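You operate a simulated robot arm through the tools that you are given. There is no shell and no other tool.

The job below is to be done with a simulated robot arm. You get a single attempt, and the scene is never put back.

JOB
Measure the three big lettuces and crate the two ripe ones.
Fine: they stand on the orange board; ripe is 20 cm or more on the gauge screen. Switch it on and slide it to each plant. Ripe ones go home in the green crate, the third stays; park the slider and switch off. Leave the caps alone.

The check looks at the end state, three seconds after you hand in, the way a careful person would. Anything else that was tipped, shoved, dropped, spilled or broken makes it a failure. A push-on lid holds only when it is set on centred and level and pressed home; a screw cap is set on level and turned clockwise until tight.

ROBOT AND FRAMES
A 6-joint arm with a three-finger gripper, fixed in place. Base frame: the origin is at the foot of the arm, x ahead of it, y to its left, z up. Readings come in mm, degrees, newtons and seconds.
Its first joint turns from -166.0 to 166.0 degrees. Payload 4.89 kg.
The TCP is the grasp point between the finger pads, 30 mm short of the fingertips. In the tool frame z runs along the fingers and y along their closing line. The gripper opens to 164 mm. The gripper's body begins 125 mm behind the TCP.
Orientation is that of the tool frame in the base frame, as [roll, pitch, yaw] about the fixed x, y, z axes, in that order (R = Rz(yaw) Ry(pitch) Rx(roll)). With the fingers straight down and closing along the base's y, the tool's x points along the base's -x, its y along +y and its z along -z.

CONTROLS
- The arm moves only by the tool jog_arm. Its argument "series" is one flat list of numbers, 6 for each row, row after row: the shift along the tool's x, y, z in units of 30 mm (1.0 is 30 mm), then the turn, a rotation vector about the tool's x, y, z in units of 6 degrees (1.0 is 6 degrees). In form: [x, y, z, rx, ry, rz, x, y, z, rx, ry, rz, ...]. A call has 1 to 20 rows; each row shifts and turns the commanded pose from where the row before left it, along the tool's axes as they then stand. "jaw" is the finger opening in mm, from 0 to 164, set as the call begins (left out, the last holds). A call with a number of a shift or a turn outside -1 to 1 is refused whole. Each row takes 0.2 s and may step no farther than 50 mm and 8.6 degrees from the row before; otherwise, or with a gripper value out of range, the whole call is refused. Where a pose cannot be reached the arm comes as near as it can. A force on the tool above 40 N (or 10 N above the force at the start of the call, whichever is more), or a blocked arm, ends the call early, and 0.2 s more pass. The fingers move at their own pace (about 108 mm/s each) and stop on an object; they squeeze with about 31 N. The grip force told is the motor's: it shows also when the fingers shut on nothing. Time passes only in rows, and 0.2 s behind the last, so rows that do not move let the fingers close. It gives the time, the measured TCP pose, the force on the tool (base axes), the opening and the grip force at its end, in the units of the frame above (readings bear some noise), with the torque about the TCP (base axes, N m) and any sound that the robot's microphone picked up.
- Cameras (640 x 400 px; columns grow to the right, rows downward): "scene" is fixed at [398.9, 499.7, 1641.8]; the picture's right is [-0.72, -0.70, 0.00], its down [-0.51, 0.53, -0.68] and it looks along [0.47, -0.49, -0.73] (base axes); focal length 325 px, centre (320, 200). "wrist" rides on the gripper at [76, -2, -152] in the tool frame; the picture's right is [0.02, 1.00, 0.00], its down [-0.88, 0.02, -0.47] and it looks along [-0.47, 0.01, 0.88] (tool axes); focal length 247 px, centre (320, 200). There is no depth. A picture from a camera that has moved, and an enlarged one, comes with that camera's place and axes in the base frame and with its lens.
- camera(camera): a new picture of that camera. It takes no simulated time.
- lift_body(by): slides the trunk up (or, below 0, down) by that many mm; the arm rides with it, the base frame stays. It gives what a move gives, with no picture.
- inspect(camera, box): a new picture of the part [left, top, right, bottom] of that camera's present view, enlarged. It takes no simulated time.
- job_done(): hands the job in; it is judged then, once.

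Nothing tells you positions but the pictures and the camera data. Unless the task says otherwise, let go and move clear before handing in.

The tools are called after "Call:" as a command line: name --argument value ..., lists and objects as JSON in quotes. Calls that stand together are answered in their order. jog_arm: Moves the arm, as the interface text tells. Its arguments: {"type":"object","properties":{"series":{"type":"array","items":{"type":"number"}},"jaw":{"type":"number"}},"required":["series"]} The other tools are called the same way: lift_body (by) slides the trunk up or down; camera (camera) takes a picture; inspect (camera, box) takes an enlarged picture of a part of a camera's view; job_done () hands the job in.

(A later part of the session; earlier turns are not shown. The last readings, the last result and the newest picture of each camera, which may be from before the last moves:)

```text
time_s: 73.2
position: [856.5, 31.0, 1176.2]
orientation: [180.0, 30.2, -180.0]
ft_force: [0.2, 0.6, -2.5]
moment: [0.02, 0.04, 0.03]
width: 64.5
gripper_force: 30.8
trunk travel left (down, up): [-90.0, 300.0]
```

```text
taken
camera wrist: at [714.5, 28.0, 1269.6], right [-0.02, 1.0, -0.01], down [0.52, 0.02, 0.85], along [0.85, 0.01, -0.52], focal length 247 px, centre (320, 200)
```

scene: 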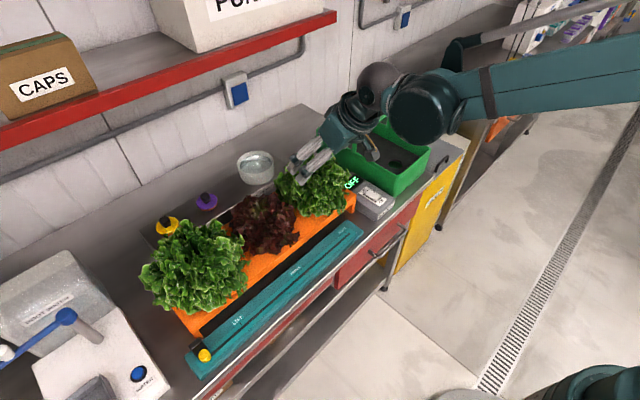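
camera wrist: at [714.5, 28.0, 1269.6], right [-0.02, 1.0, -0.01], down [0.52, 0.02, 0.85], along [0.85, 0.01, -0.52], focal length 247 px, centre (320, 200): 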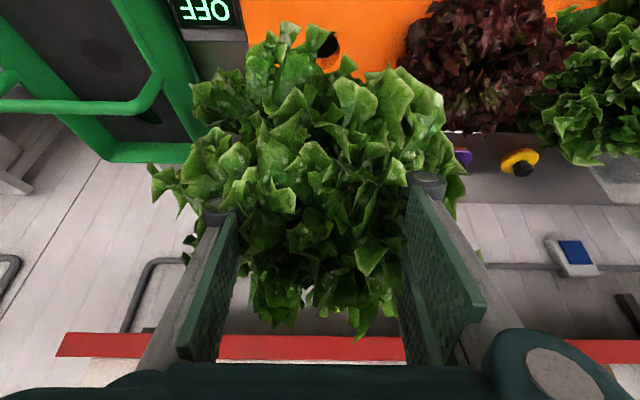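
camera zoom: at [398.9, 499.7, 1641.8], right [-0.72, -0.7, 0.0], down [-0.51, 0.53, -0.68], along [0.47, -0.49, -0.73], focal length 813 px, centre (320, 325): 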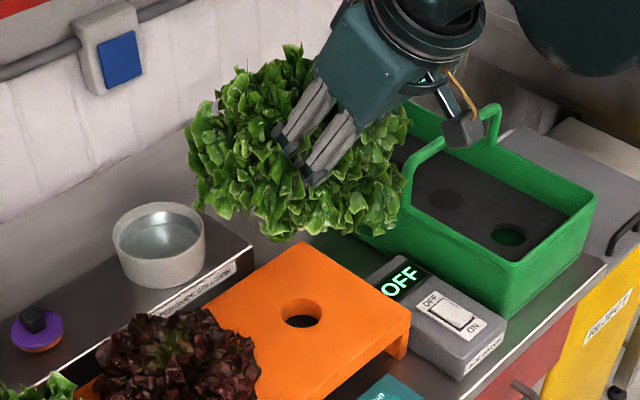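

The board hole now visible shows the lettuce axis is near x=889, about 31 mm behind my grip point, which together with the 30° tilt would foul the crate handle. I will set it back straight down in its hole and regrasp it centred with less tilt.

Call:
jog_arm --series '[0.4, 0, 0.693, 0, 0, 0, 0.4, 0, 0.693, 0, 0, 0, 0.4, 0, 0.693, 0, 0, 0, 0.4, 0, 0.693, 0, 0, 0, 0.4, 0, 0.693, 0, 0, 0, 0.25, 0, 0.433, 0, 0, 0, 0.25, 0, 0.433, 0, 0, 0, 0, 0, 0, 0, 0, 0]'

Call:
inspect --camera "scene" --box '[250, 110, 390, 230]'

```text
time_s: 75.0
position: [859.1, 28.9, 1025.4]
orientation: [-180.0, 30.2, 180.0]
ft_force: [0.0, -0.4, -1.4]
moment: [-0.01, 0.08, 0.02]
width: 64.8
gripper_force: 30.8
trunk travel left (down, up): [-90.0, 300.0]
```

```text
3.33 times, centred on (320, 170) of scene
camera zoom: at [398.9, 499.7, 1641.8], right [-0.72, -0.7, 0.0], down [-0.51, 0.53, -0.68], along [0.47, -0.49, -0.73], focal length 1084 px, centre (320, 300)
```

zoom: 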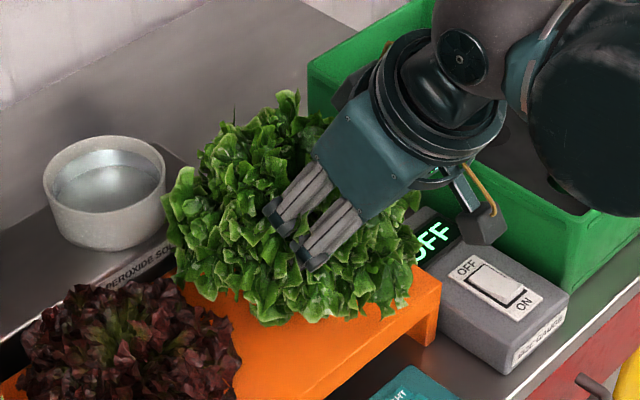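

Call:
jog_arm --series '[0.167, 0, 0.289, 0, 0, 0, 0.167, 0, 0.289, 0, 0, 0, 0.083, 0, 0.144, 0, 0, 0, 0, 0, 0, 0, 0, 0]'

Call:
jog_arm --series '[0.083, 0, 0.144, 0, 0, 0, 0.083, 0, 0.144, 0, 0, 0, 0.067, 0, 0.115, 0, 0, 0, 0, 0, 0, 0, 0, 0]'

Call:
inspect --camera "scene" --box '[250, 110, 390, 230]'

```text
time_s: 76.0
position: [857.3, 30.0, 998.8]
orientation: [-179.9, 30.1, 180.0]
ft_force: [-0.5, 0.3, -1.9]
moment: [0.03, 0.03, 0.0]
width: 64.7
gripper_force: 31.3
trunk travel left (down, up): [-90.0, 300.0]
```

```text
time_s: 77.0
position: [857.0, 29.3, 987.5]
orientation: [180.0, 30.2, -180.0]
ft_force: [0.1, 0.9, -1.3]
moment: [0.01, 0.09, 0.01]
width: 64.9
gripper_force: 30.6
trunk travel left (down, up): [-90.0, 300.0]
```

```text
3.33 times, centred on (320, 170) of scene
camera zoom: at [398.9, 499.7, 1641.8], right [-0.72, -0.7, 0.0], down [-0.51, 0.53, -0.68], along [0.47, -0.49, -0.73], focal length 1084 px, centre (320, 300)
```

zoom: 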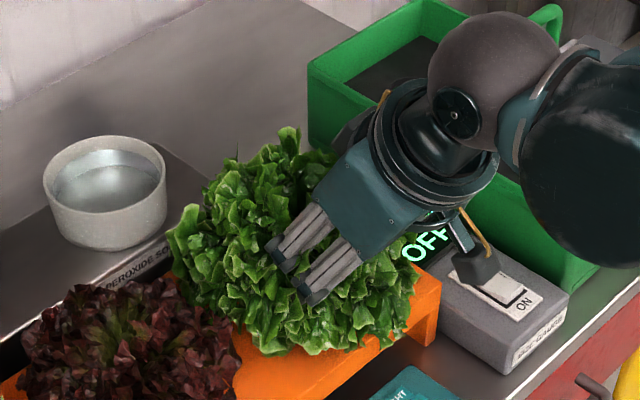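

Call:
jog_arm --series '[0.025, 0, 0.043, 0, 0, 0, 0.017, 0, 0.029, 0, 0, 0, 0, 0, 0, 0, 0, 0]'

```text
time_s: 77.8
position: [858.5, 30.4, 984.5]
orientation: [180.0, 30.2, -180.0]
ft_force: [1.1, 3.6, 22.1]
moment: [-0.01, -0.68, 0.1]
width: 65.3
gripper_force: 30.8
trunk travel left (down, up): [-90.0, 300.0]
```

It is seated (22 N support, centred at x≈888 by the torque). I open the fingers and rise clear.

Call:
jog_arm --series '[-0.008, 0, -0.014, 0, 0, 0, 0, 0, 0, 0, 0, 0, 0, 0, 0, 0, 0, 0, 0, 0, 0, 0, 0, 0]' --jaw 164

Call:
jog_arm --series '[-0.25, 0, -0.433, 0, 0, 0, -0.5, 0, -0.866, 0, 0, 0, -0.5, 0, -0.866, 0, 0, 0, -0.5, 0, -0.866, 0, 0, 0, -0.5, 0, -0.866, 0, 0, 0, -0.5, 0, -0.866, 0, 0, 0, 0, 0, 0, 0, 0, 0]'

Call:
inspect --camera "scene" --box '[250, 110, 390, 230]'

Call:
camera --camera "wrist"

```text
time_s: 78.8
position: [857.4, 28.8, 985.3]
orientation: [-179.9, 30.2, -180.0]
ft_force: [0.2, -0.4, 0.6]
moment: [0.03, 0.02, 0.01]
width: 164.1
gripper_force: 0.1
trunk travel left (down, up): [-90.0, 300.0]
```

```text
time_s: 80.4
position: [857.6, 28.8, 1149.2]
orientation: [-180.0, 30.2, -179.9]
ft_force: [0.2, -0.3, 0.0]
moment: [0.0, 0.02, 0.0]
width: 164.3
gripper_force: 0.1
trunk travel left (down, up): [-90.0, 300.0]
```

```text
3.33 times, centred on (320, 170) of scene
camera zoom: at [398.9, 499.7, 1641.8], right [-0.72, -0.7, 0.0], down [-0.51, 0.53, -0.68], along [0.47, -0.49, -0.73], focal length 1084 px, centre (320, 300)
```

zoom: 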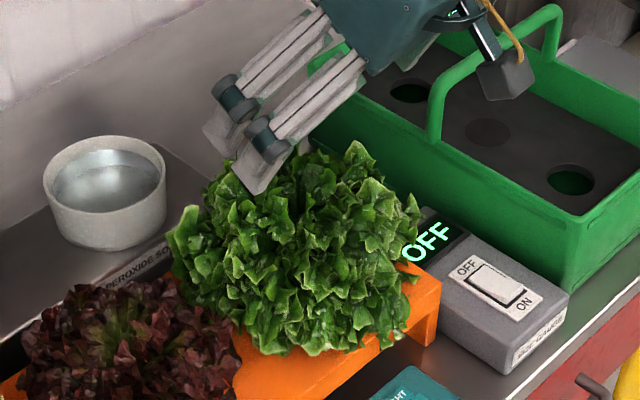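

```text
taken
camera wrist: at [714.8, 26.7, 1243.3], right [-0.02, 1.0, -0.01], down [0.52, 0.02, 0.85], along [0.85, 0.01, -0.52], focal length 247 px, centre (320, 200)
```

wrist: 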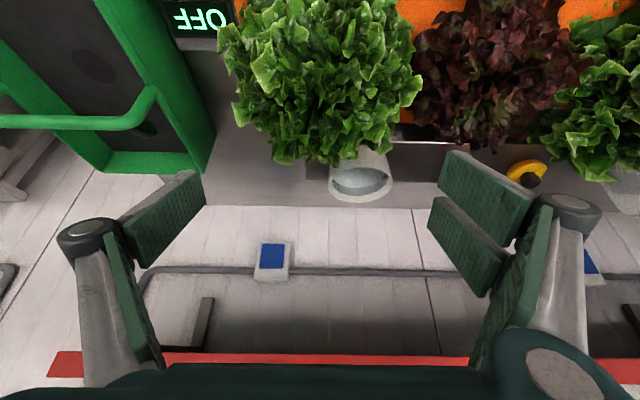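

The lettuce sits as before. With empty fingers I now test whether a 20° tilt still reaches the back hole.

Call:
jog_arm --series '[0, 0, 0, 0, 0.833, 0, 0, 0, 0, 0, 0.85, 0, -0.462, -0.949, 0.168, 0, 0, 0, -0.462, -0.949, 0.168, 0, 0, 0, -0.462, -0.949, 0.168, 0, 0, 0, -0.462, -0.949, 0.168, 0, 0, 0, -0.462, -0.949, 0.168, 0, 0, 0, -0.462, -0.949, 0.168, 0, 0, 0, -0.462, -0.949, 0.168, 0, 0, 0, -0.462, -0.949, 0.168, 0, 0, 0, -0.462, -0.949, 0.168, 0, 0, 0, -0.462, -0.949, 0.168, 0, 0, 0, -0.462, -0.949, 0.168, 0, 0, 0, 0, 0, 0, 0, 0, 0]' --jaw 60

Call:
jog_arm --series '[0.342, 0, 0.94, 0, 0, 0, 0.342, 0, 0.94, 0, 0, 0, 0.342, 0, 0.94, 0, 0, 0, 0.342, 0, 0.94, 0, 0, 0, 0.171, 0, 0.47, 0, 0, 0, 0, 0, 0, 0, 0, 0]'

Call:
camera --camera "wrist"

Call:
inspect --camera "scene" --box '[300, 60, 460, 220]'

```text
time_s: 83.4
position: [1018.9, -285.8, 1149.4]
orientation: [179.9, 20.1, 180.0]
ft_force: [-0.8, 0.1, -0.1]
moment: [0.02, -0.02, -0.01]
width: 60.0
gripper_force: 0.1
trunk travel left (down, up): [-90.0, 300.0]
```

```text
time_s: 84.8
position: [1018.3, -284.3, 1014.0]
orientation: [-179.9, 20.1, 180.0]
ft_force: [0.1, 0.7, -0.6]
moment: [0.02, 0.02, -0.02]
width: 60.1
gripper_force: 0.0
trunk travel left (down, up): [-90.0, 300.0]
```

```text
taken
camera wrist: at [895.6, -286.4, 1131.6], right [-0.02, 1.0, -0.01], down [0.66, 0.02, 0.75], along [0.75, 0.01, -0.66], focal length 247 px, centre (320, 200)
```

wrist: 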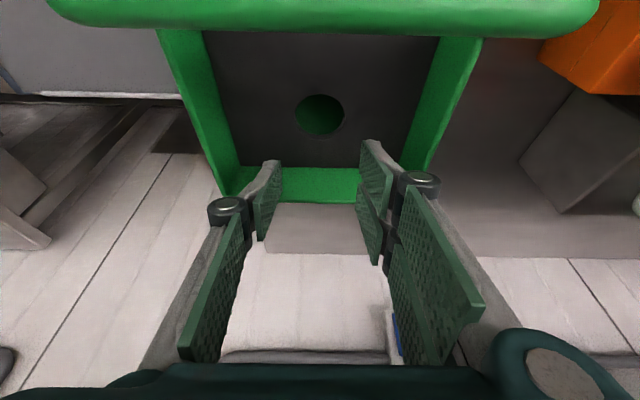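

```text
2.50 times, centred on (380, 140) of scene
camera zoom: at [398.9, 499.7, 1641.8], right [-0.72, -0.7, 0.0], down [-0.51, 0.53, -0.68], along [0.47, -0.49, -0.73], focal length 813 px, centre (170, 350)
```

zoom: 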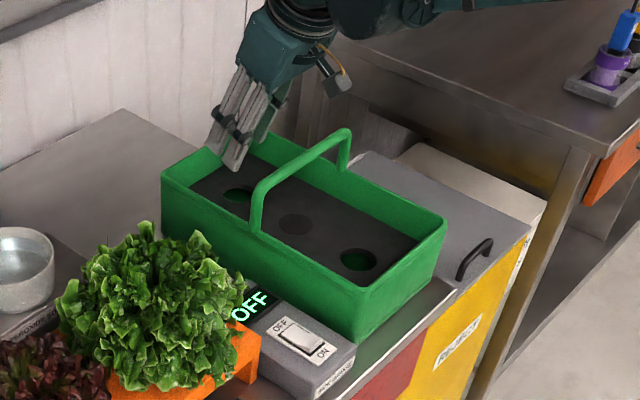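

Call:
jog_arm --series '[0.228, 0, 0.627, 0, 0, 0, 0.228, 0, 0.627, 0, 0, 0, 0, 0, 0, 0, 0, 0]'

Call:
inspect --camera "scene" --box '[300, 60, 420, 180]'

```text
time_s: 85.6
position: [1019.7, -283.3, 975.1]
orientation: [-179.9, 20.1, 180.0]
ft_force: [0.4, 0.0, 0.4]
moment: [-0.05, -0.02, -0.02]
width: 60.0
gripper_force: 0.0
trunk travel left (down, up): [-90.0, 300.0]
```

```text
3.33 times, centred on (360, 120) of scene
camera zoom: at [398.9, 499.7, 1641.8], right [-0.72, -0.7, 0.0], down [-0.51, 0.53, -0.68], along [0.47, -0.49, -0.73], focal length 1084 px, centre (187, 467)
```

zoom: 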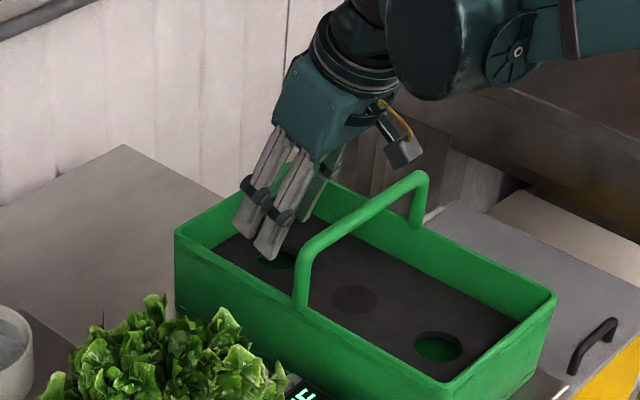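

The arm reaches the hole with 20° tilt and clears the handle. Now I go back above the RIGHT lettuce, centred at (888, 29), to regrasp.

Call:
jog_arm --series '[-0.342, 0, -0.94, 0, 0, 0, -0.342, 0, -0.94, 0, 0, 0, -0.342, 0, -0.94, 0, 0, 0, -0.342, 0, -0.94, 0, 0, 0, -0.342, 0, -0.94, 0, 0, 0, -0.342, 0, -0.94, 0, 0, 0, 0.373, 0.951, -0.136, 0, 0, 0, 0.373, 0.951, -0.136, 0, 0, 0, 0.373, 0.951, -0.136, 0, 0, 0, 0.373, 0.951, -0.136, 0, 0, 0, 0.373, 0.951, -0.136, 0, 0, 0, 0.373, 0.951, -0.136, 0, 0, 0, 0.373, 0.951, -0.136, 0, 0, 0, 0.373, 0.951, -0.136, 0, 0, 0, 0.373, 0.951, -0.136, 0, 0, 0, 0.373, 0.951, -0.136, 0, 0, 0, 0.373, 0.951, -0.136, 0, 0, 0, 0, 0, 0, 0, 0, 0]'

Call:
jog_arm --series '[0.342, 0, 0.94, 0, 0, 0, 0, 0, 0, 0, 0, 0, 0, 0, 0, 0, 0, 0]' --jaw 130

Call:
camera --camera "wrist"

```text
time_s: 89.4
position: [887.7, 30.6, 1155.0]
orientation: [180.0, 20.1, 180.0]
ft_force: [0.3, 0.6, 0.8]
moment: [0.04, -0.01, 0.02]
width: 60.0
gripper_force: 0.1
trunk travel left (down, up): [-90.0, 300.0]
```

```text
time_s: 90.2
position: [889.5, 29.3, 1124.7]
orientation: [180.0, 20.1, -180.0]
ft_force: [-0.3, 0.3, -0.7]
moment: [-0.01, 0.01, 0.01]
width: 129.7
gripper_force: 0.0
trunk travel left (down, up): [-90.0, 300.0]
```

```text
taken
camera wrist: at [765.5, 27.4, 1242.2], right [-0.02, 1.0, -0.01], down [0.66, 0.02, 0.75], along [0.75, 0.01, -0.66], focal length 247 px, centre (320, 200)
```

wrist: 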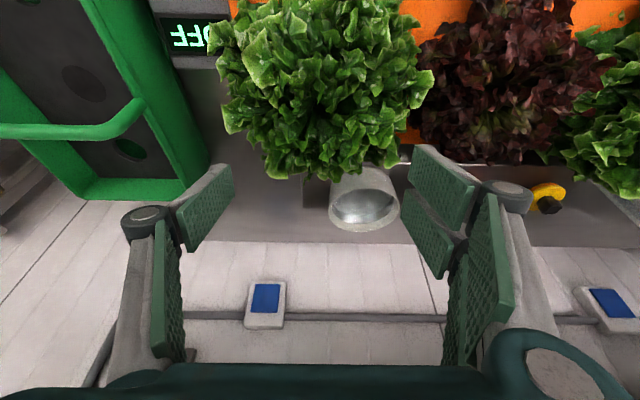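

Call:
jog_arm --series '[0.342, 0, 0.94, 0, 0, 0, 0.342, 0, 0.94, 0, 0, 0, 0.171, 0, 0.47, 0, 0, 0, 0.171, 0, 0.47, 0, 0, 0, 0.171, 0, 0.47, 0, 0, 0, 0.171, 0, 0.47, 0, 0, 0, 0.171, 0, 0.47, 0, 0, 0, 0, 0, 0, 0, 0, 0]'

Call:
jog_arm --series '[0, 0, 0, 0, 0, 0, 0, 0, 0, 0, 0, 0]' --jaw 75

Call:
jog_arm --series '[0, 0, 0, 0, 0, 0, 0, 0, 0, 0, 0, 0, 0, 0, 0, 0, 0, 0]' --jaw 45

Call:
inspect --camera "scene" --box '[250, 110, 390, 230]'

```text
time_s: 92.0
position: [889.3, 30.3, 989.9]
orientation: [-180.0, 20.2, 180.0]
ft_force: [-0.3, 0.0, -0.2]
moment: [-0.01, -0.02, -0.03]
width: 130.0
gripper_force: 0.1
trunk travel left (down, up): [-90.0, 300.0]
```

```text
time_s: 92.6
position: [889.1, 29.4, 990.1]
orientation: [-180.0, 20.1, 180.0]
ft_force: [-0.2, 0.1, 0.1]
moment: [0.02, 0.02, -0.03]
width: 75.1
gripper_force: 0.0
trunk travel left (down, up): [-90.0, 300.0]
```

```text
time_s: 93.4
position: [888.6, 29.5, 991.0]
orientation: [179.9, 20.1, 180.0]
ft_force: [1.4, 0.6, 0.9]
moment: [0.11, -0.04, -0.02]
width: 66.5
gripper_force: 31.4
trunk travel left (down, up): [-90.0, 300.0]
```

```text
3.33 times, centred on (320, 170) of scene
camera zoom: at [398.9, 499.7, 1641.8], right [-0.72, -0.7, 0.0], down [-0.51, 0.53, -0.68], along [0.47, -0.49, -0.73], focal length 1084 px, centre (320, 300)
```

zoom: 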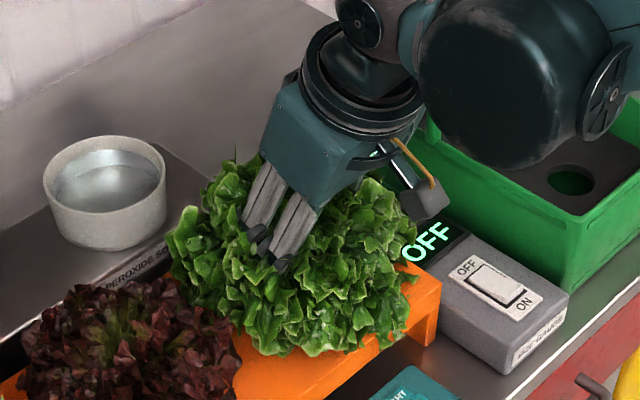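

Gripped at 66.5 mm with the axis centred. I lift it slowly and then high enough to pass over the crate handle.

Call:
jog_arm --series '[-0.057, 0, -0.157, 0, 0, 0, -0.114, 0, -0.313, 0, 0, 0, -0.171, 0, -0.47, 0, 0, 0, -0.171, 0, -0.47, 0, 0, 0, -0.274, 0, -0.752, 0, 0, 0, -0.274, 0, -0.752, 0, 0, 0, -0.274, 0, -0.752, 0, 0, 0, -0.274, 0, -0.752, 0, 0, 0, -0.274, 0, -0.752, 0, 0, 0, -0.171, 0, -0.47, 0, 0, 0, 0, 0, 0, 0, 0, 0]'

Call:
inspect --camera "scene" --box '[230, 70, 410, 230]'

Call:
camera --camera "wrist"

```text
time_s: 95.8
position: [887.7, 28.9, 1169.5]
orientation: [-179.9, 20.1, 179.9]
ft_force: [0.1, -0.3, -1.0]
moment: [-0.04, -0.01, -0.01]
width: 66.6
gripper_force: 30.9
trunk travel left (down, up): [-90.0, 300.0]
```

```text
2.50 times, centred on (320, 150) of scene
camera zoom: at [398.9, 499.7, 1641.8], right [-0.72, -0.7, 0.0], down [-0.51, 0.53, -0.68], along [0.47, -0.49, -0.73], focal length 813 px, centre (320, 325)
```

zoom: 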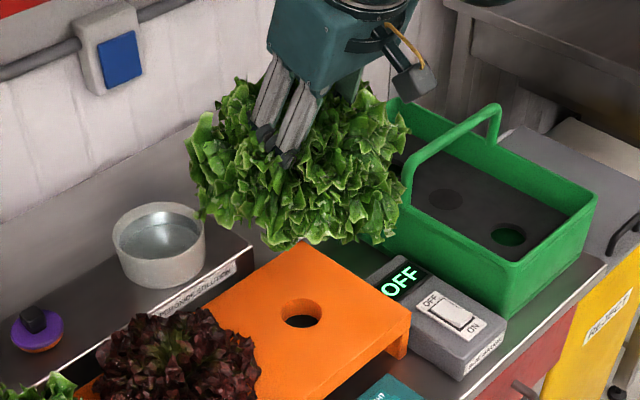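

```text
taken
camera wrist: at [764.8, 27.3, 1287.4], right [-0.02, 1.0, -0.01], down [0.66, 0.02, 0.75], along [0.75, 0.01, -0.66], focal length 247 px, centre (320, 200)
```

wrist: 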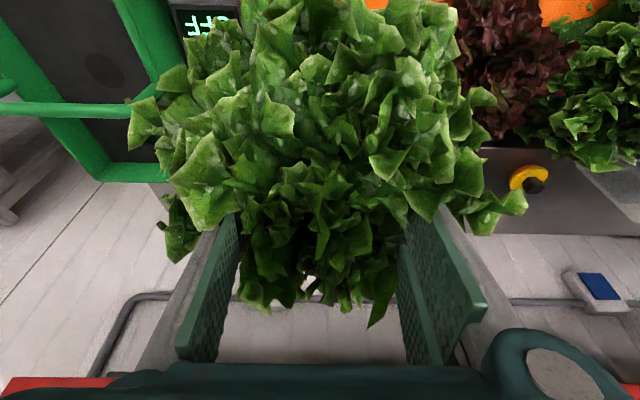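

The lettuce is held upright and clear. I raise 15 mm more and carry it over to above the back hole.

Call:
jog_arm --series '[-0.171, 0, -0.47, 0, 0, 0, -0.372, -0.953, 0.135, 0, 0, 0, -0.372, -0.953, 0.135, 0, 0, 0, -0.372, -0.953, 0.135, 0, 0, 0, -0.372, -0.953, 0.135, 0, 0, 0, -0.372, -0.953, 0.135, 0, 0, 0, -0.372, -0.953, 0.135, 0, 0, 0, -0.372, -0.953, 0.135, 0, 0, 0, -0.372, -0.953, 0.135, 0, 0, 0, -0.372, -0.953, 0.135, 0, 0, 0, -0.372, -0.953, 0.135, 0, 0, 0, -0.372, -0.953, 0.135, 0, 0, 0, 0, 0, 0, 0, 0, 0, 0, 0, 0, 0, 0, 0]'

Call:
inspect --camera "scene" --box '[290, 50, 450, 210]'

Call:
camera --camera "wrist"

```text
time_s: 98.8
position: [1017.5, -286.0, 1184.9]
orientation: [179.9, 20.1, -179.9]
ft_force: [0.7, -0.3, -2.5]
moment: [0.03, 0.01, 0.0]
width: 66.7
gripper_force: 31.3
trunk travel left (down, up): [-90.0, 300.0]
```

```text
2.50 times, centred on (370, 130) of scene
camera zoom: at [398.9, 499.7, 1641.8], right [-0.72, -0.7, 0.0], down [-0.51, 0.53, -0.68], along [0.47, -0.49, -0.73], focal length 813 px, centre (195, 375)
```

zoom: 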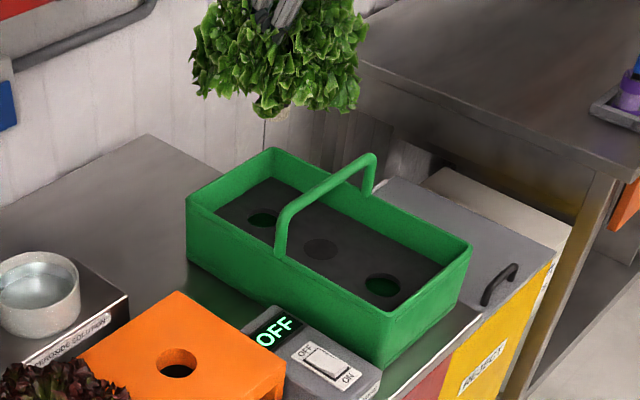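

```text
taken
camera wrist: at [894.8, -288.6, 1302.2], right [-0.02, 1.0, -0.01], down [0.66, 0.02, 0.75], along [0.75, 0.01, -0.67], focal length 247 px, centre (320, 200)
```

wrist: 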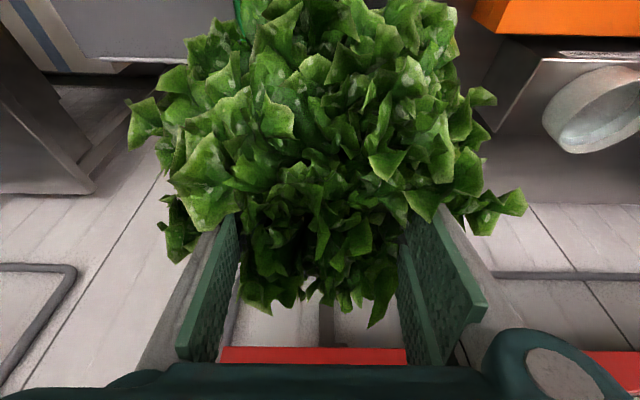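

Call:
inspect --camera "scene" --box '[330, 60, 390, 110]'

Call:
inspect --camera "scene" --box '[330, 95, 430, 185]'

```text
8.00 times, centred on (360, 85) of scene
camera zoom: at [398.9, 499.7, 1641.8], right [-0.72, -0.7, 0.0], down [-0.51, 0.53, -0.68], along [0.47, -0.49, -0.73], focal length 2600 px, centre (0, 1120)
```

zoom: 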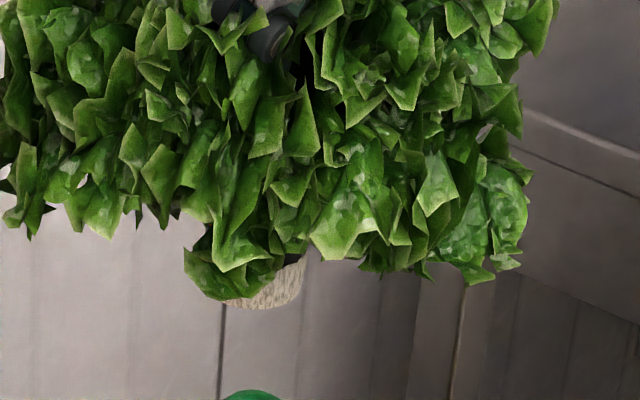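

```text
4.44 times, centred on (380, 140) of scene
camera zoom: at [398.9, 499.7, 1641.8], right [-0.72, -0.7, 0.0], down [-0.51, 0.53, -0.68], along [0.47, -0.49, -0.73], focal length 1445 px, centre (53, 467)
```

zoom: 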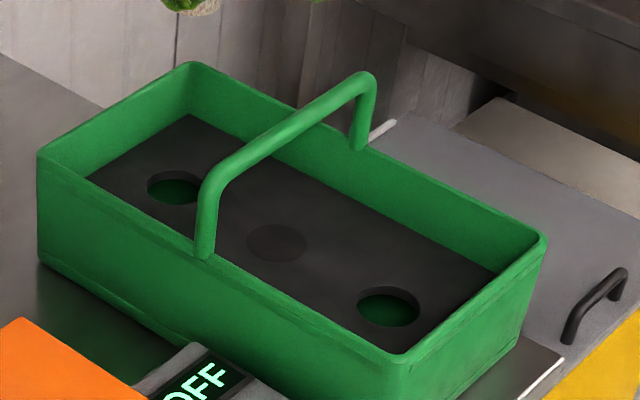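

The plug hangs plumb, its bottom about 103 mm below the TCP and laterally in line with the hole. I take another reading before lowering.

Call:
jog_arm --series '[0, 0, 0, 0, 0, 0]'

Call:
jog_arm --series '[0, 0, 0, 0, 0, 0]'

Call:
jog_arm --series '[0, 0, 0, 0, 0, 0]'

```text
time_s: 99.2
position: [1019.3, -286.1, 1184.9]
orientation: [-180.0, 20.2, -180.0]
ft_force: [-0.8, -0.8, -1.6]
moment: [0.0, -0.04, 0.02]
width: 66.6
gripper_force: 30.8
trunk travel left (down, up): [-90.0, 300.0]
```

```text
time_s: 99.6
position: [1018.1, -285.7, 1184.8]
orientation: [180.0, 20.0, 179.9]
ft_force: [0.5, 0.6, -1.1]
moment: [0.01, 0.01, -0.01]
width: 66.3
gripper_force: 30.9
trunk travel left (down, up): [-90.0, 300.0]
```

```text
time_s: 100.0
position: [1017.4, -286.1, 1185.6]
orientation: [180.0, 20.1, 179.9]
ft_force: [-0.4, -0.8, -1.5]
moment: [-0.02, -0.05, 0.04]
width: 66.7
gripper_force: 30.9
trunk travel left (down, up): [-90.0, 300.0]
```

Call:
jog_arm --series '[-0.041, 0.04, 0.015, 0, 0, 0, 0.274, 0, 0.752, 0, 0, 0, 0.274, 0, 0.752, 0, 0, 0, 0.274, 0, 0.752, 0, 0, 0, 0.274, 0, 0.752, 0, 0, 0, 0.274, 0, 0.752, 0, 0, 0, 0.274, 0, 0.752, 0, 0, 0, 0.137, 0, 0.376, 0, 0, 0, 0, 0, 0, 0, 0, 0]'

Call:
inspect --camera "scene" --box '[300, 50, 460, 200]'

Call:
camera --camera "wrist"

```text
time_s: 102.0
position: [1020.7, -284.4, 1029.4]
orientation: [180.0, 20.1, 180.0]
ft_force: [-0.1, 0.3, -1.5]
moment: [0.0, 0.02, 0.04]
width: 66.8
gripper_force: 31.0
trunk travel left (down, up): [-90.0, 300.0]
```

```text
2.67 times, centred on (380, 125) of scene
camera zoom: at [398.9, 499.7, 1641.8], right [-0.72, -0.7, 0.0], down [-0.51, 0.53, -0.68], along [0.47, -0.49, -0.73], focal length 867 px, centre (160, 400)
```

zoom: 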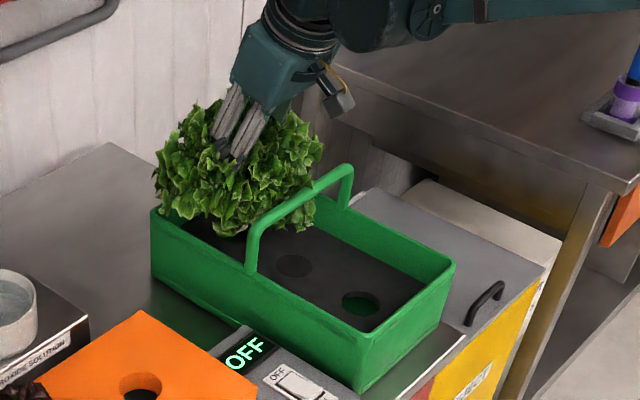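

```text
taken
camera wrist: at [897.7, -287.0, 1146.6], right [-0.02, 1.0, -0.01], down [0.66, 0.02, 0.75], along [0.75, 0.01, -0.66], focal length 247 px, centre (320, 200)
```

wrist: 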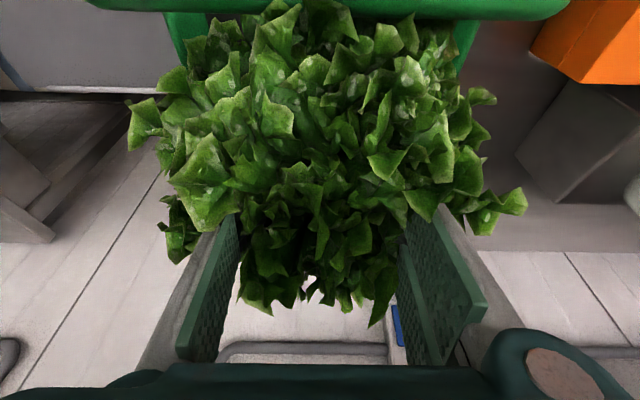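

Call:
inspect --camera "scene" --box '[335, 110, 405, 160]'

Call:
jog_arm --series '[0, 0, 0, 0, 0, 0]'

Call:
jog_arm --series '[0, 0, 0, 0, 0, 0]'

```text
8.00 times, centred on (370, 135) of scene
camera zoom: at [398.9, 499.7, 1641.8], right [-0.72, -0.7, 0.0], down [-0.51, 0.53, -0.68], along [0.47, -0.49, -0.73], focal length 2600 px, centre (-80, 720)
```

zoom: 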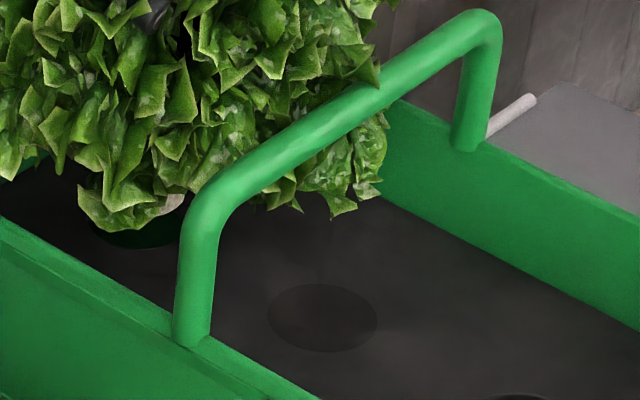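

```text
time_s: 102.4
position: [1021.0, -284.8, 1030.3]
orientation: [-180.0, 20.0, -180.0]
ft_force: [0.3, 0.7, -2.6]
moment: [0.0, 0.02, 0.03]
width: 66.9
gripper_force: 31.0
trunk travel left (down, up): [-90.0, 300.0]
```

```text
time_s: 102.8
position: [1020.8, -285.0, 1029.0]
orientation: [-179.9, 20.1, -179.9]
ft_force: [-0.5, -0.5, -1.9]
moment: [0.0, 0.01, 0.0]
width: 66.4
gripper_force: 31.2
trunk travel left (down, up): [-90.0, 300.0]
```

Plug and hole line up in the scene view. I correct x by about a millimetre and lower slowly into the hole.

Call:
jog_arm --series '[0.038, 0, -0.014, 0, 0, 0, 0.091, 0, 0.251, 0, 0, 0, 0.091, 0, 0.251, 0, 0, 0, 0.091, 0, 0.251, 0, 0, 0, 0, 0, 0, 0, 0, 0]'

Call:
jog_arm --series '[0.057, 0, 0.157, 0, 0, 0, 0.057, 0, 0.157, 0, 0, 0, 0.057, 0, 0.157, 0, 0, 0, 0.057, 0, 0.157, 0, 0, 0, 0, 0, 0, 0, 0, 0]'

```text
time_s: 104.0
position: [1020.5, -284.7, 1005.0]
orientation: [179.9, 20.0, 180.0]
ft_force: [0.4, 0.5, -2.0]
moment: [-0.02, -0.04, 0.02]
width: 66.9
gripper_force: 31.2
trunk travel left (down, up): [-90.0, 300.0]
```

```text
time_s: 105.2
position: [1019.4, -284.3, 985.5]
orientation: [-180.0, 20.2, 180.0]
ft_force: [0.9, 0.4, -1.9]
moment: [-0.01, 0.0, -0.01]
width: 66.6
gripper_force: 31.0
trunk travel left (down, up): [-90.0, 300.0]
```

The plug is already about 29 mm into the hole with no side force. I continue down in small steps until it rests.

Call:
jog_arm --series '[0.034, 0, 0.094, 0, 0, 0, 0.034, 0, 0.094, 0, 0, 0, 0.034, 0, 0.094, 0, 0, 0, 0, 0, 0, 0, 0, 0]'

Call:
jog_arm --series '[0.023, 0, 0.063, 0, 0, 0, 0.023, 0, 0.063, 0, 0, 0, 0, 0, 0, 0, 0, 0]'

```text
time_s: 106.2
position: [1018.7, -284.4, 976.3]
orientation: [180.0, 20.1, -179.9]
ft_force: [2.6, -0.6, -2.1]
moment: [-0.01, -0.17, 0.03]
width: 66.6
gripper_force: 30.6
trunk travel left (down, up): [-90.0, 300.0]
```

```text
time_s: 107.0
position: [1020.8, -283.1, 971.8]
orientation: [-180.0, 20.1, 180.0]
ft_force: [2.6, -0.2, 0.0]
moment: [0.0, -0.13, 0.0]
width: 66.7
gripper_force: 31.3
trunk travel left (down, up): [-90.0, 300.0]
```

Call:
jog_arm --series '[0.017, 0, 0.047, 0, 0, 0, 0.011, 0, 0.031, 0, 0, 0, 0, 0, 0, 0, 0, 0]'

Call:
inspect --camera "scene" --box '[310, 60, 430, 180]'

```text
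time_s: 107.8
position: [1019.5, -283.6, 971.2]
orientation: [179.9, 20.1, 180.0]
ft_force: [9.5, -1.9, 16.7]
moment: [0.26, -0.39, -0.08]
width: 66.8
gripper_force: 30.9
trunk travel left (down, up): [-90.0, 300.0]
```

```text
3.33 times, centred on (370, 120) of scene
camera zoom: at [398.9, 499.7, 1641.8], right [-0.72, -0.7, 0.0], down [-0.51, 0.53, -0.68], along [0.47, -0.49, -0.73], focal length 1084 px, centre (153, 467)
```

zoom: 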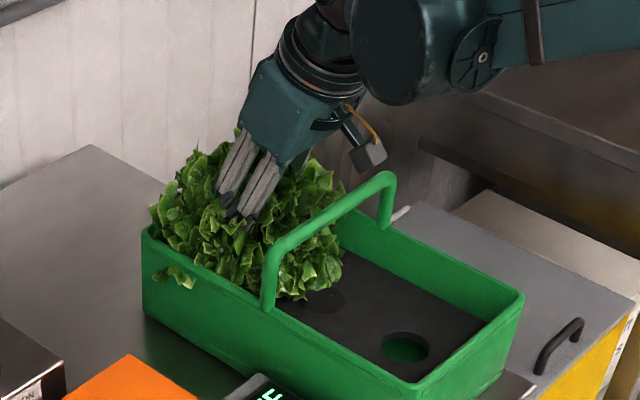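

It rests on the foam (about 17 N). I ease a little toward +x to remove the side load, then open just enough to release.

Call:
jog_arm --series '[-0.047, 0, 0.0, 0, 0, 0, 0, 0, 0, 0, 0, 0]'

```text
time_s: 108.4
position: [1021.5, -284.2, 970.9]
orientation: [-180.0, 20.0, -180.0]
ft_force: [-2.8, 0.5, 5.9]
moment: [0.19, 0.23, 0.03]
width: 66.7
gripper_force: 30.6
trunk travel left (down, up): [-90.0, 300.0]
```

Call:
jog_arm --series '[0, 0, 0, 0, 0, 0, 0, 0, 0, 0, 0, 0, 0, 0, 0, 0, 0, 0]' --jaw 96

Call:
inspect --camera "scene" --box '[310, 60, 430, 180]'

Call:
camera --camera "wrist"

```text
time_s: 109.2
position: [1021.4, -284.2, 970.3]
orientation: [180.0, 20.2, 180.0]
ft_force: [-0.2, -0.3, -0.3]
moment: [0.02, 0.01, 0.01]
width: 95.9
gripper_force: 0.0
trunk travel left (down, up): [-90.0, 300.0]
```

```text
3.33 times, centred on (370, 120) of scene
camera zoom: at [398.9, 499.7, 1641.8], right [-0.72, -0.7, 0.0], down [-0.51, 0.53, -0.68], along [0.47, -0.49, -0.73], focal length 1084 px, centre (153, 467)
```

zoom: 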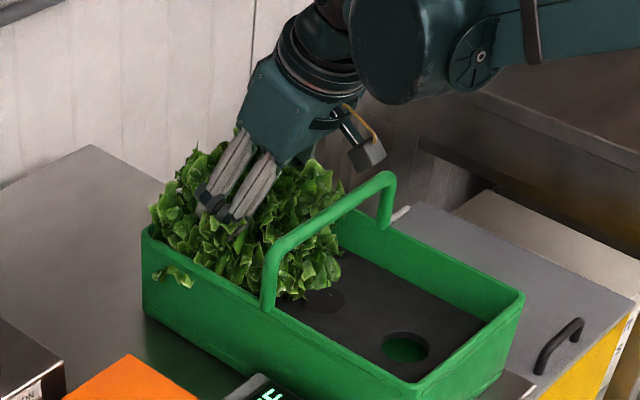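

```text
taken
camera wrist: at [897.8, -286.4, 1087.8], right [-0.02, 1.0, -0.01], down [0.66, 0.02, 0.75], along [0.75, 0.01, -0.66], focal length 247 px, centre (320, 200)
```

wrist: 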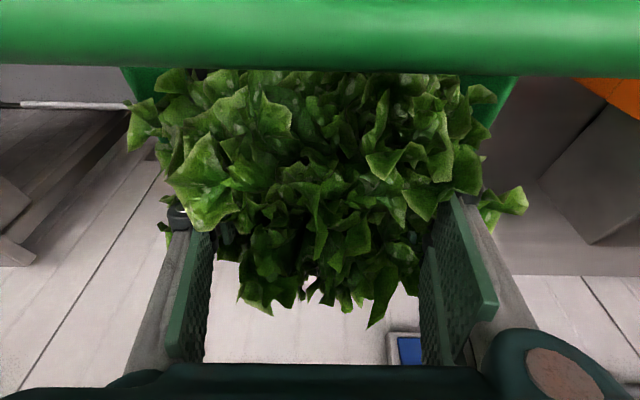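

Released and standing upright. I open slightly more and rise straight up.

Call:
jog_arm --series '[0, 0, 0, 0, 0, 0, -0.057, 0, -0.157, 0, 0, 0, -0.114, 0, -0.313, 0, 0, 0, -0.171, 0, -0.47, 0, 0, 0, -0.171, 0, -0.47, 0, 0, 0, 0, 0, 0, 0, 0, 0]' --jaw 112

Call:
jog_arm --series '[-0.342, 0, -0.94, 0, 0, 0, -0.342, 0, -0.94, 0, 0, 0, -0.342, 0, -0.94, 0, 0, 0, -0.342, 0, -0.94, 0, 0, 0, -0.342, 0, -0.94, 0, 0, 0, 0, 0, 0, 0, 0, 0]'

Call:
inspect --camera "scene" --box '[300, 60, 460, 210]'

Call:
camera --camera "wrist"

```text
time_s: 110.6
position: [1020.3, -284.2, 1014.0]
orientation: [180.0, 20.1, 180.0]
ft_force: [0.7, 0.0, 0.3]
moment: [0.02, 0.0, 0.03]
width: 111.8
gripper_force: 0.0
trunk travel left (down, up): [-90.0, 300.0]
```

```text
time_s: 112.0
position: [1020.0, -284.2, 1164.7]
orientation: [-180.0, 20.1, 179.9]
ft_force: [-0.3, 0.1, -0.1]
moment: [-0.01, -0.01, -0.01]
width: 111.9
gripper_force: 0.0
trunk travel left (down, up): [-90.0, 300.0]
```

```text
2.67 times, centred on (380, 135) of scene
camera zoom: at [398.9, 499.7, 1641.8], right [-0.72, -0.7, 0.0], down [-0.51, 0.53, -0.68], along [0.47, -0.49, -0.73], focal length 867 px, centre (160, 373)
```

zoom: 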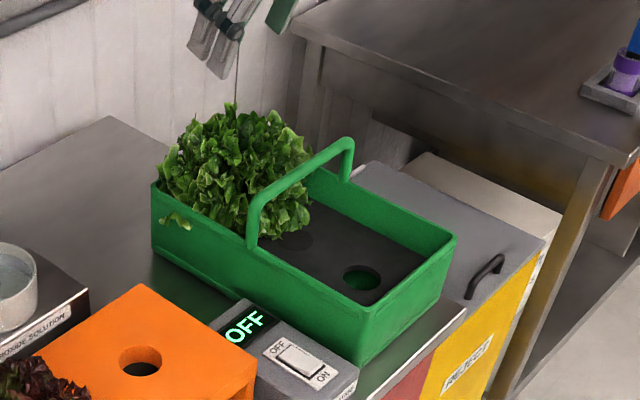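

```text
taken
camera wrist: at [896.6, -286.1, 1282.7], right [-0.02, 1.0, -0.01], down [0.66, 0.02, 0.75], along [0.75, 0.01, -0.66], focal length 247 px, centre (320, 200)
```

wrist: 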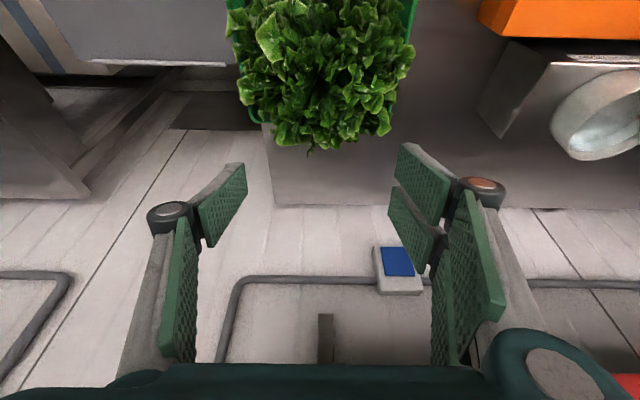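

The RIGHT lettuce is home in the back hole. Now I travel to the LEFT lettuce, whose axis I expect near (888, 408).

Call:
jog_arm --series '[0.172, 0.9625, -0.063, 0, 0, 0, 0.172, 0.9625, -0.063, 0, 0, 0, 0.172, 0.9625, -0.063, 0, 0, 0, 0.172, 0.9625, -0.063, 0, 0, 0, 0.172, 0.9625, -0.063, 0, 0, 0, 0.172, 0.9625, -0.063, 0, 0, 0, 0.172, 0.9625, -0.063, 0, 0, 0, 0.172, 0.9625, -0.063, 0, 0, 0, 0.172, 0.9625, -0.063, 0, 0, 0, 0.172, 0.9625, -0.063, 0, 0, 0, 0.172, 0.9625, -0.063, 0, 0, 0, 0.172, 0.9625, -0.063, 0, 0, 0, 0, 0, 0, 0, 0, 0]' --jaw 130

Call:
camera --camera "wrist"

Call:
jog_arm --series '[0.172, 0.9625, -0.063, 0, 0, 0, 0.172, 0.9625, -0.063, 0, 0, 0, 0.172, 0.9625, -0.063, 0, 0, 0, 0.172, 0.9625, -0.063, 0, 0, 0, 0.172, 0.9625, -0.063, 0, 0, 0, 0.172, 0.9625, -0.063, 0, 0, 0, 0.172, 0.9625, -0.063, 0, 0, 0, 0.172, 0.9625, -0.063, 0, 0, 0, 0.172, 0.9625, -0.063, 0, 0, 0, 0.172, 0.9625, -0.063, 0, 0, 0, 0.172, 0.9625, -0.063, 0, 0, 0, 0.172, 0.9625, -0.063, 0, 0, 0, 0, 0, 0, 0, 0, 0]'

Call:
camera --camera "wrist"

Call:
camera --camera "scene"

```text
time_s: 114.8
position: [955.1, 64.6, 1164.2]
orientation: [-180.0, 20.1, -180.0]
ft_force: [-0.3, 0.9, -0.7]
moment: [-0.02, -0.01, -0.01]
width: 130.3
gripper_force: 0.1
trunk travel left (down, up): [-90.0, 300.0]
```

```text
taken
camera wrist: at [831.1, 61.8, 1282.0], right [-0.02, 1.0, -0.01], down [0.66, 0.02, 0.75], along [0.75, 0.01, -0.66], focal length 247 px, centre (320, 200)
```

wrist: 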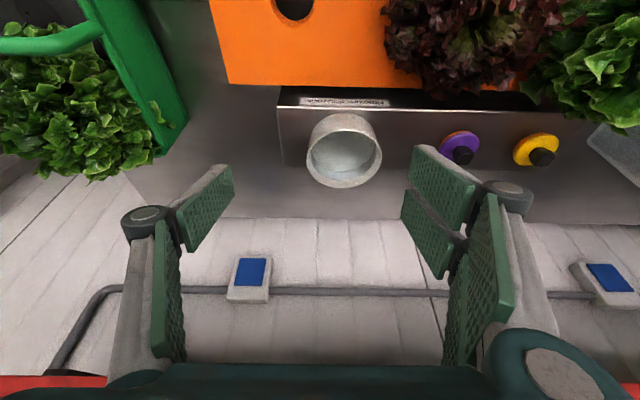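

```text
time_s: 117.6
position: [887.7, 410.9, 1164.7]
orientation: [180.0, 20.1, 180.0]
ft_force: [-0.1, -0.7, -0.2]
moment: [0.0, 0.04, 0.02]
width: 130.0
gripper_force: 0.0
trunk travel left (down, up): [-90.0, 300.0]
```

```text
taken
camera wrist: at [764.6, 407.8, 1281.9], right [-0.02, 1.0, -0.01], down [0.66, 0.02, 0.75], along [0.75, 0.01, -0.67], focal length 247 px, centre (320, 200)
```

wrist: 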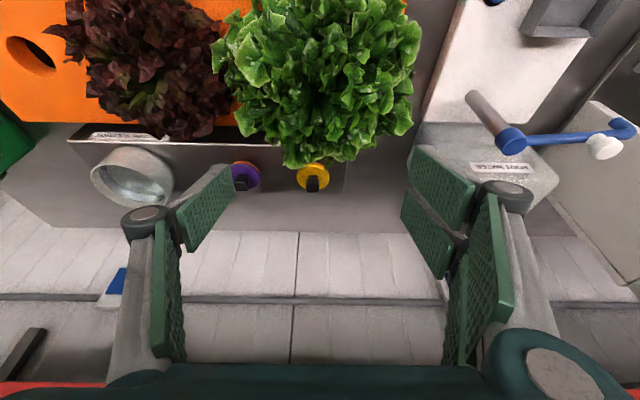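

```text
taken
```

scene: 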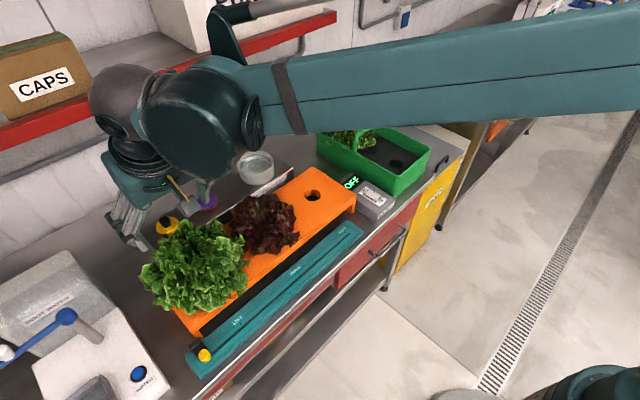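

View geometry puts the LEFT axis near (888, 408.5). I descend around it the same way as before and close.

Call:
jog_arm --series '[0, -0.05, 0, 0, 0, 0, 0.342, 0, 0.94, 0, 0, 0, 0.342, 0, 0.94, 0, 0, 0, 0.342, 0, 0.94, 0, 0, 0, 0.171, 0, 0.47, 0, 0, 0, 0.171, 0, 0.47, 0, 0, 0, 0.171, 0, 0.47, 0, 0, 0, 0, 0, 0, 0, 0, 0]'

Call:
jog_arm --series '[0.171, 0, 0.47, 0, 0, 0, 0.171, 0, 0.47, 0, 0, 0, 0.103, 0, 0.282, 0, 0, 0, 0, 0, 0, 0, 0, 0]'

Call:
camera --camera "wrist"

```text
time_s: 119.4
position: [888.7, 409.3, 1030.2]
orientation: [-180.0, 20.1, 179.9]
ft_force: [0.0, -0.3, 0.3]
moment: [0.0, -0.01, 0.02]
width: 129.9
gripper_force: 0.1
trunk travel left (down, up): [-90.0, 300.0]
```

```text
time_s: 120.4
position: [889.1, 407.9, 989.6]
orientation: [-180.0, 20.1, -180.0]
ft_force: [-0.5, -0.8, 0.7]
moment: [0.03, -0.01, 0.04]
width: 130.2
gripper_force: 0.1
trunk travel left (down, up): [-90.0, 300.0]
```

```text
taken
camera wrist: at [765.8, 405.5, 1108.0], right [-0.02, 1.0, -0.01], down [0.66, 0.02, 0.75], along [0.75, 0.01, -0.66], focal length 247 px, centre (320, 200)
```

wrist: 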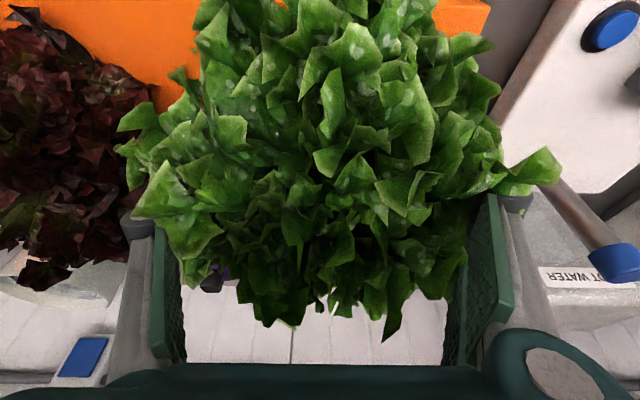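

Call:
jog_arm --series '[0, 0, 0, 0, 0, 0, 0, 0, 0, 0, 0, 0]' --jaw 80

Call:
jog_arm --series '[0, 0, 0, 0, 0, 0, 0, 0, 0, 0, 0, 0, 0, 0, 0, 0, 0, 0]' --jaw 45

Call:
jog_arm --series '[0, 0, 0, 0, 0, 0]'

Call:
jog_arm --series '[0, 0, 0, 0, 0, 0]'

```text
time_s: 121.0
position: [888.8, 408.2, 989.1]
orientation: [-180.0, 20.1, 180.0]
ft_force: [-0.3, -0.2, -0.8]
moment: [-0.03, 0.01, 0.0]
width: 80.2
gripper_force: 0.1
trunk travel left (down, up): [-90.0, 300.0]
```

```text
time_s: 121.8
position: [889.3, 408.7, 989.3]
orientation: [179.9, 20.1, 180.0]
ft_force: [1.3, 2.9, 2.4]
moment: [0.08, -0.06, 0.01]
width: 65.8
gripper_force: 31.0
trunk travel left (down, up): [-90.0, 300.0]
```

```text
time_s: 122.2
position: [889.2, 408.3, 990.4]
orientation: [-179.9, 20.2, -179.9]
ft_force: [0.4, 2.5, 2.8]
moment: [0.09, -0.09, 0.05]
width: 65.9
gripper_force: 31.1
trunk travel left (down, up): [-90.0, 300.0]
```

```text
time_s: 122.6
position: [890.7, 407.7, 990.7]
orientation: [180.0, 20.0, 180.0]
ft_force: [1.7, 4.1, 4.1]
moment: [0.07, -0.1, 0.03]
width: 65.7
gripper_force: 31.1
trunk travel left (down, up): [-90.0, 300.0]
```

The LEFT lettuce is gripped at 66 mm. I lift slowly, then high.

Call:
jog_arm --series '[-0.057, 0, -0.157, 0, 0, 0, -0.114, 0, -0.313, 0, 0, 0, -0.114, 0, -0.313, 0, 0, 0, 0, 0, 0, 0, 0, 0]'

Call:
jog_arm --series '[-0.171, 0, -0.47, 0, 0, 0, -0.274, 0, -0.752, 0, 0, 0, -0.274, 0, -0.752, 0, 0, 0, -0.274, 0, -0.752, 0, 0, 0, -0.274, 0, -0.752, 0, 0, 0, -0.274, 0, -0.752, 0, 0, 0, -0.274, 0, -0.752, 0, 0, 0, 0, 0, 0, 0, 0, 0]'

Call:
camera --camera "scene"

Call:
camera --camera "wrist"

```text
time_s: 123.6
position: [889.3, 408.9, 1014.2]
orientation: [179.9, 20.2, -180.0]
ft_force: [-1.1, 0.3, -1.2]
moment: [-0.01, 0.01, -0.02]
width: 65.6
gripper_force: 30.9
trunk travel left (down, up): [-90.0, 300.0]
```

```text
time_s: 125.4
position: [888.6, 408.4, 1175.5]
orientation: [179.9, 20.1, -180.0]
ft_force: [-0.4, -0.1, -2.1]
moment: [-0.01, -0.03, -0.02]
width: 65.8
gripper_force: 31.0
trunk travel left (down, up): [-90.0, 300.0]
```

```text
taken
```

scene: 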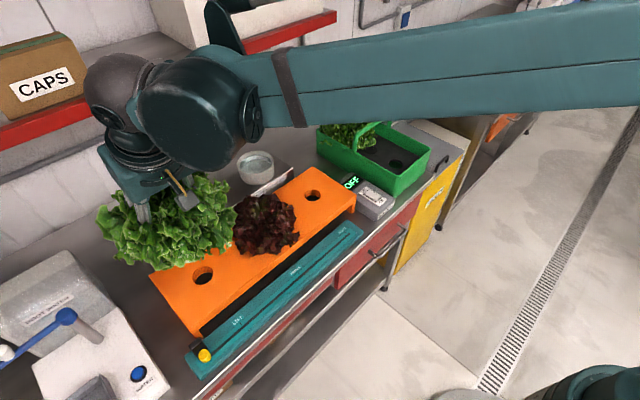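

```text
taken
camera wrist: at [765.1, 406.8, 1292.7], right [-0.02, 1.0, -0.01], down [0.66, 0.02, 0.75], along [0.75, 0.01, -0.66], focal length 247 px, centre (320, 200)
```

wrist: 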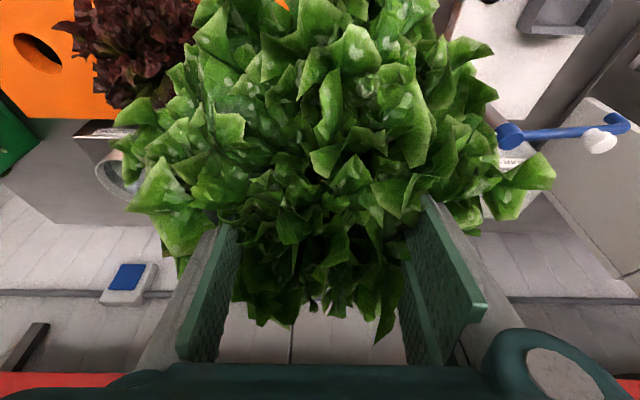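

Call:
inspect --camera "scene" --box '[150, 230, 250, 320]'

Call:
inspect --camera "scene" --box '[200, 150, 370, 290]'

```text
4.44 times, centred on (200, 275) of scene
camera zoom: at [398.9, 499.7, 1641.8], right [-0.72, -0.7, 0.0], down [-0.51, 0.53, -0.68], along [0.47, -0.49, -0.73], focal length 1445 px, centre (853, -133)
```

zoom: 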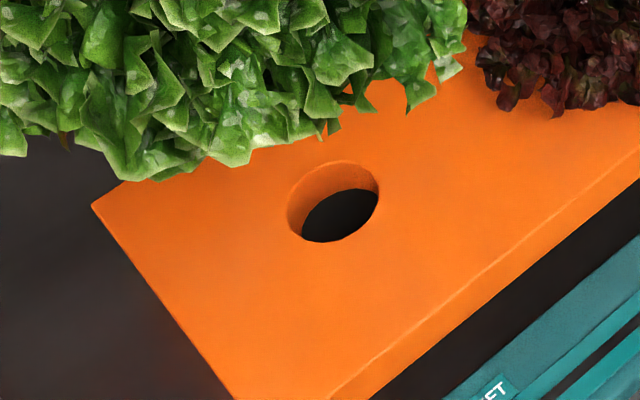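

```text
2.86 times, centred on (285, 220) of scene
camera zoom: at [398.9, 499.7, 1641.8], right [-0.72, -0.7, 0.0], down [-0.51, 0.53, -0.68], along [0.47, -0.49, -0.73], focal length 929 px, centre (420, 143)
```

zoom: 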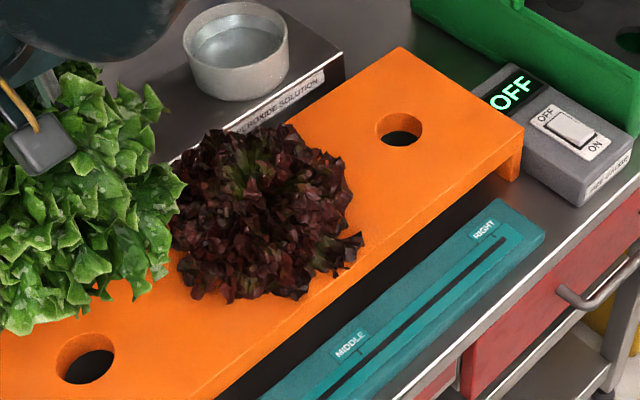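

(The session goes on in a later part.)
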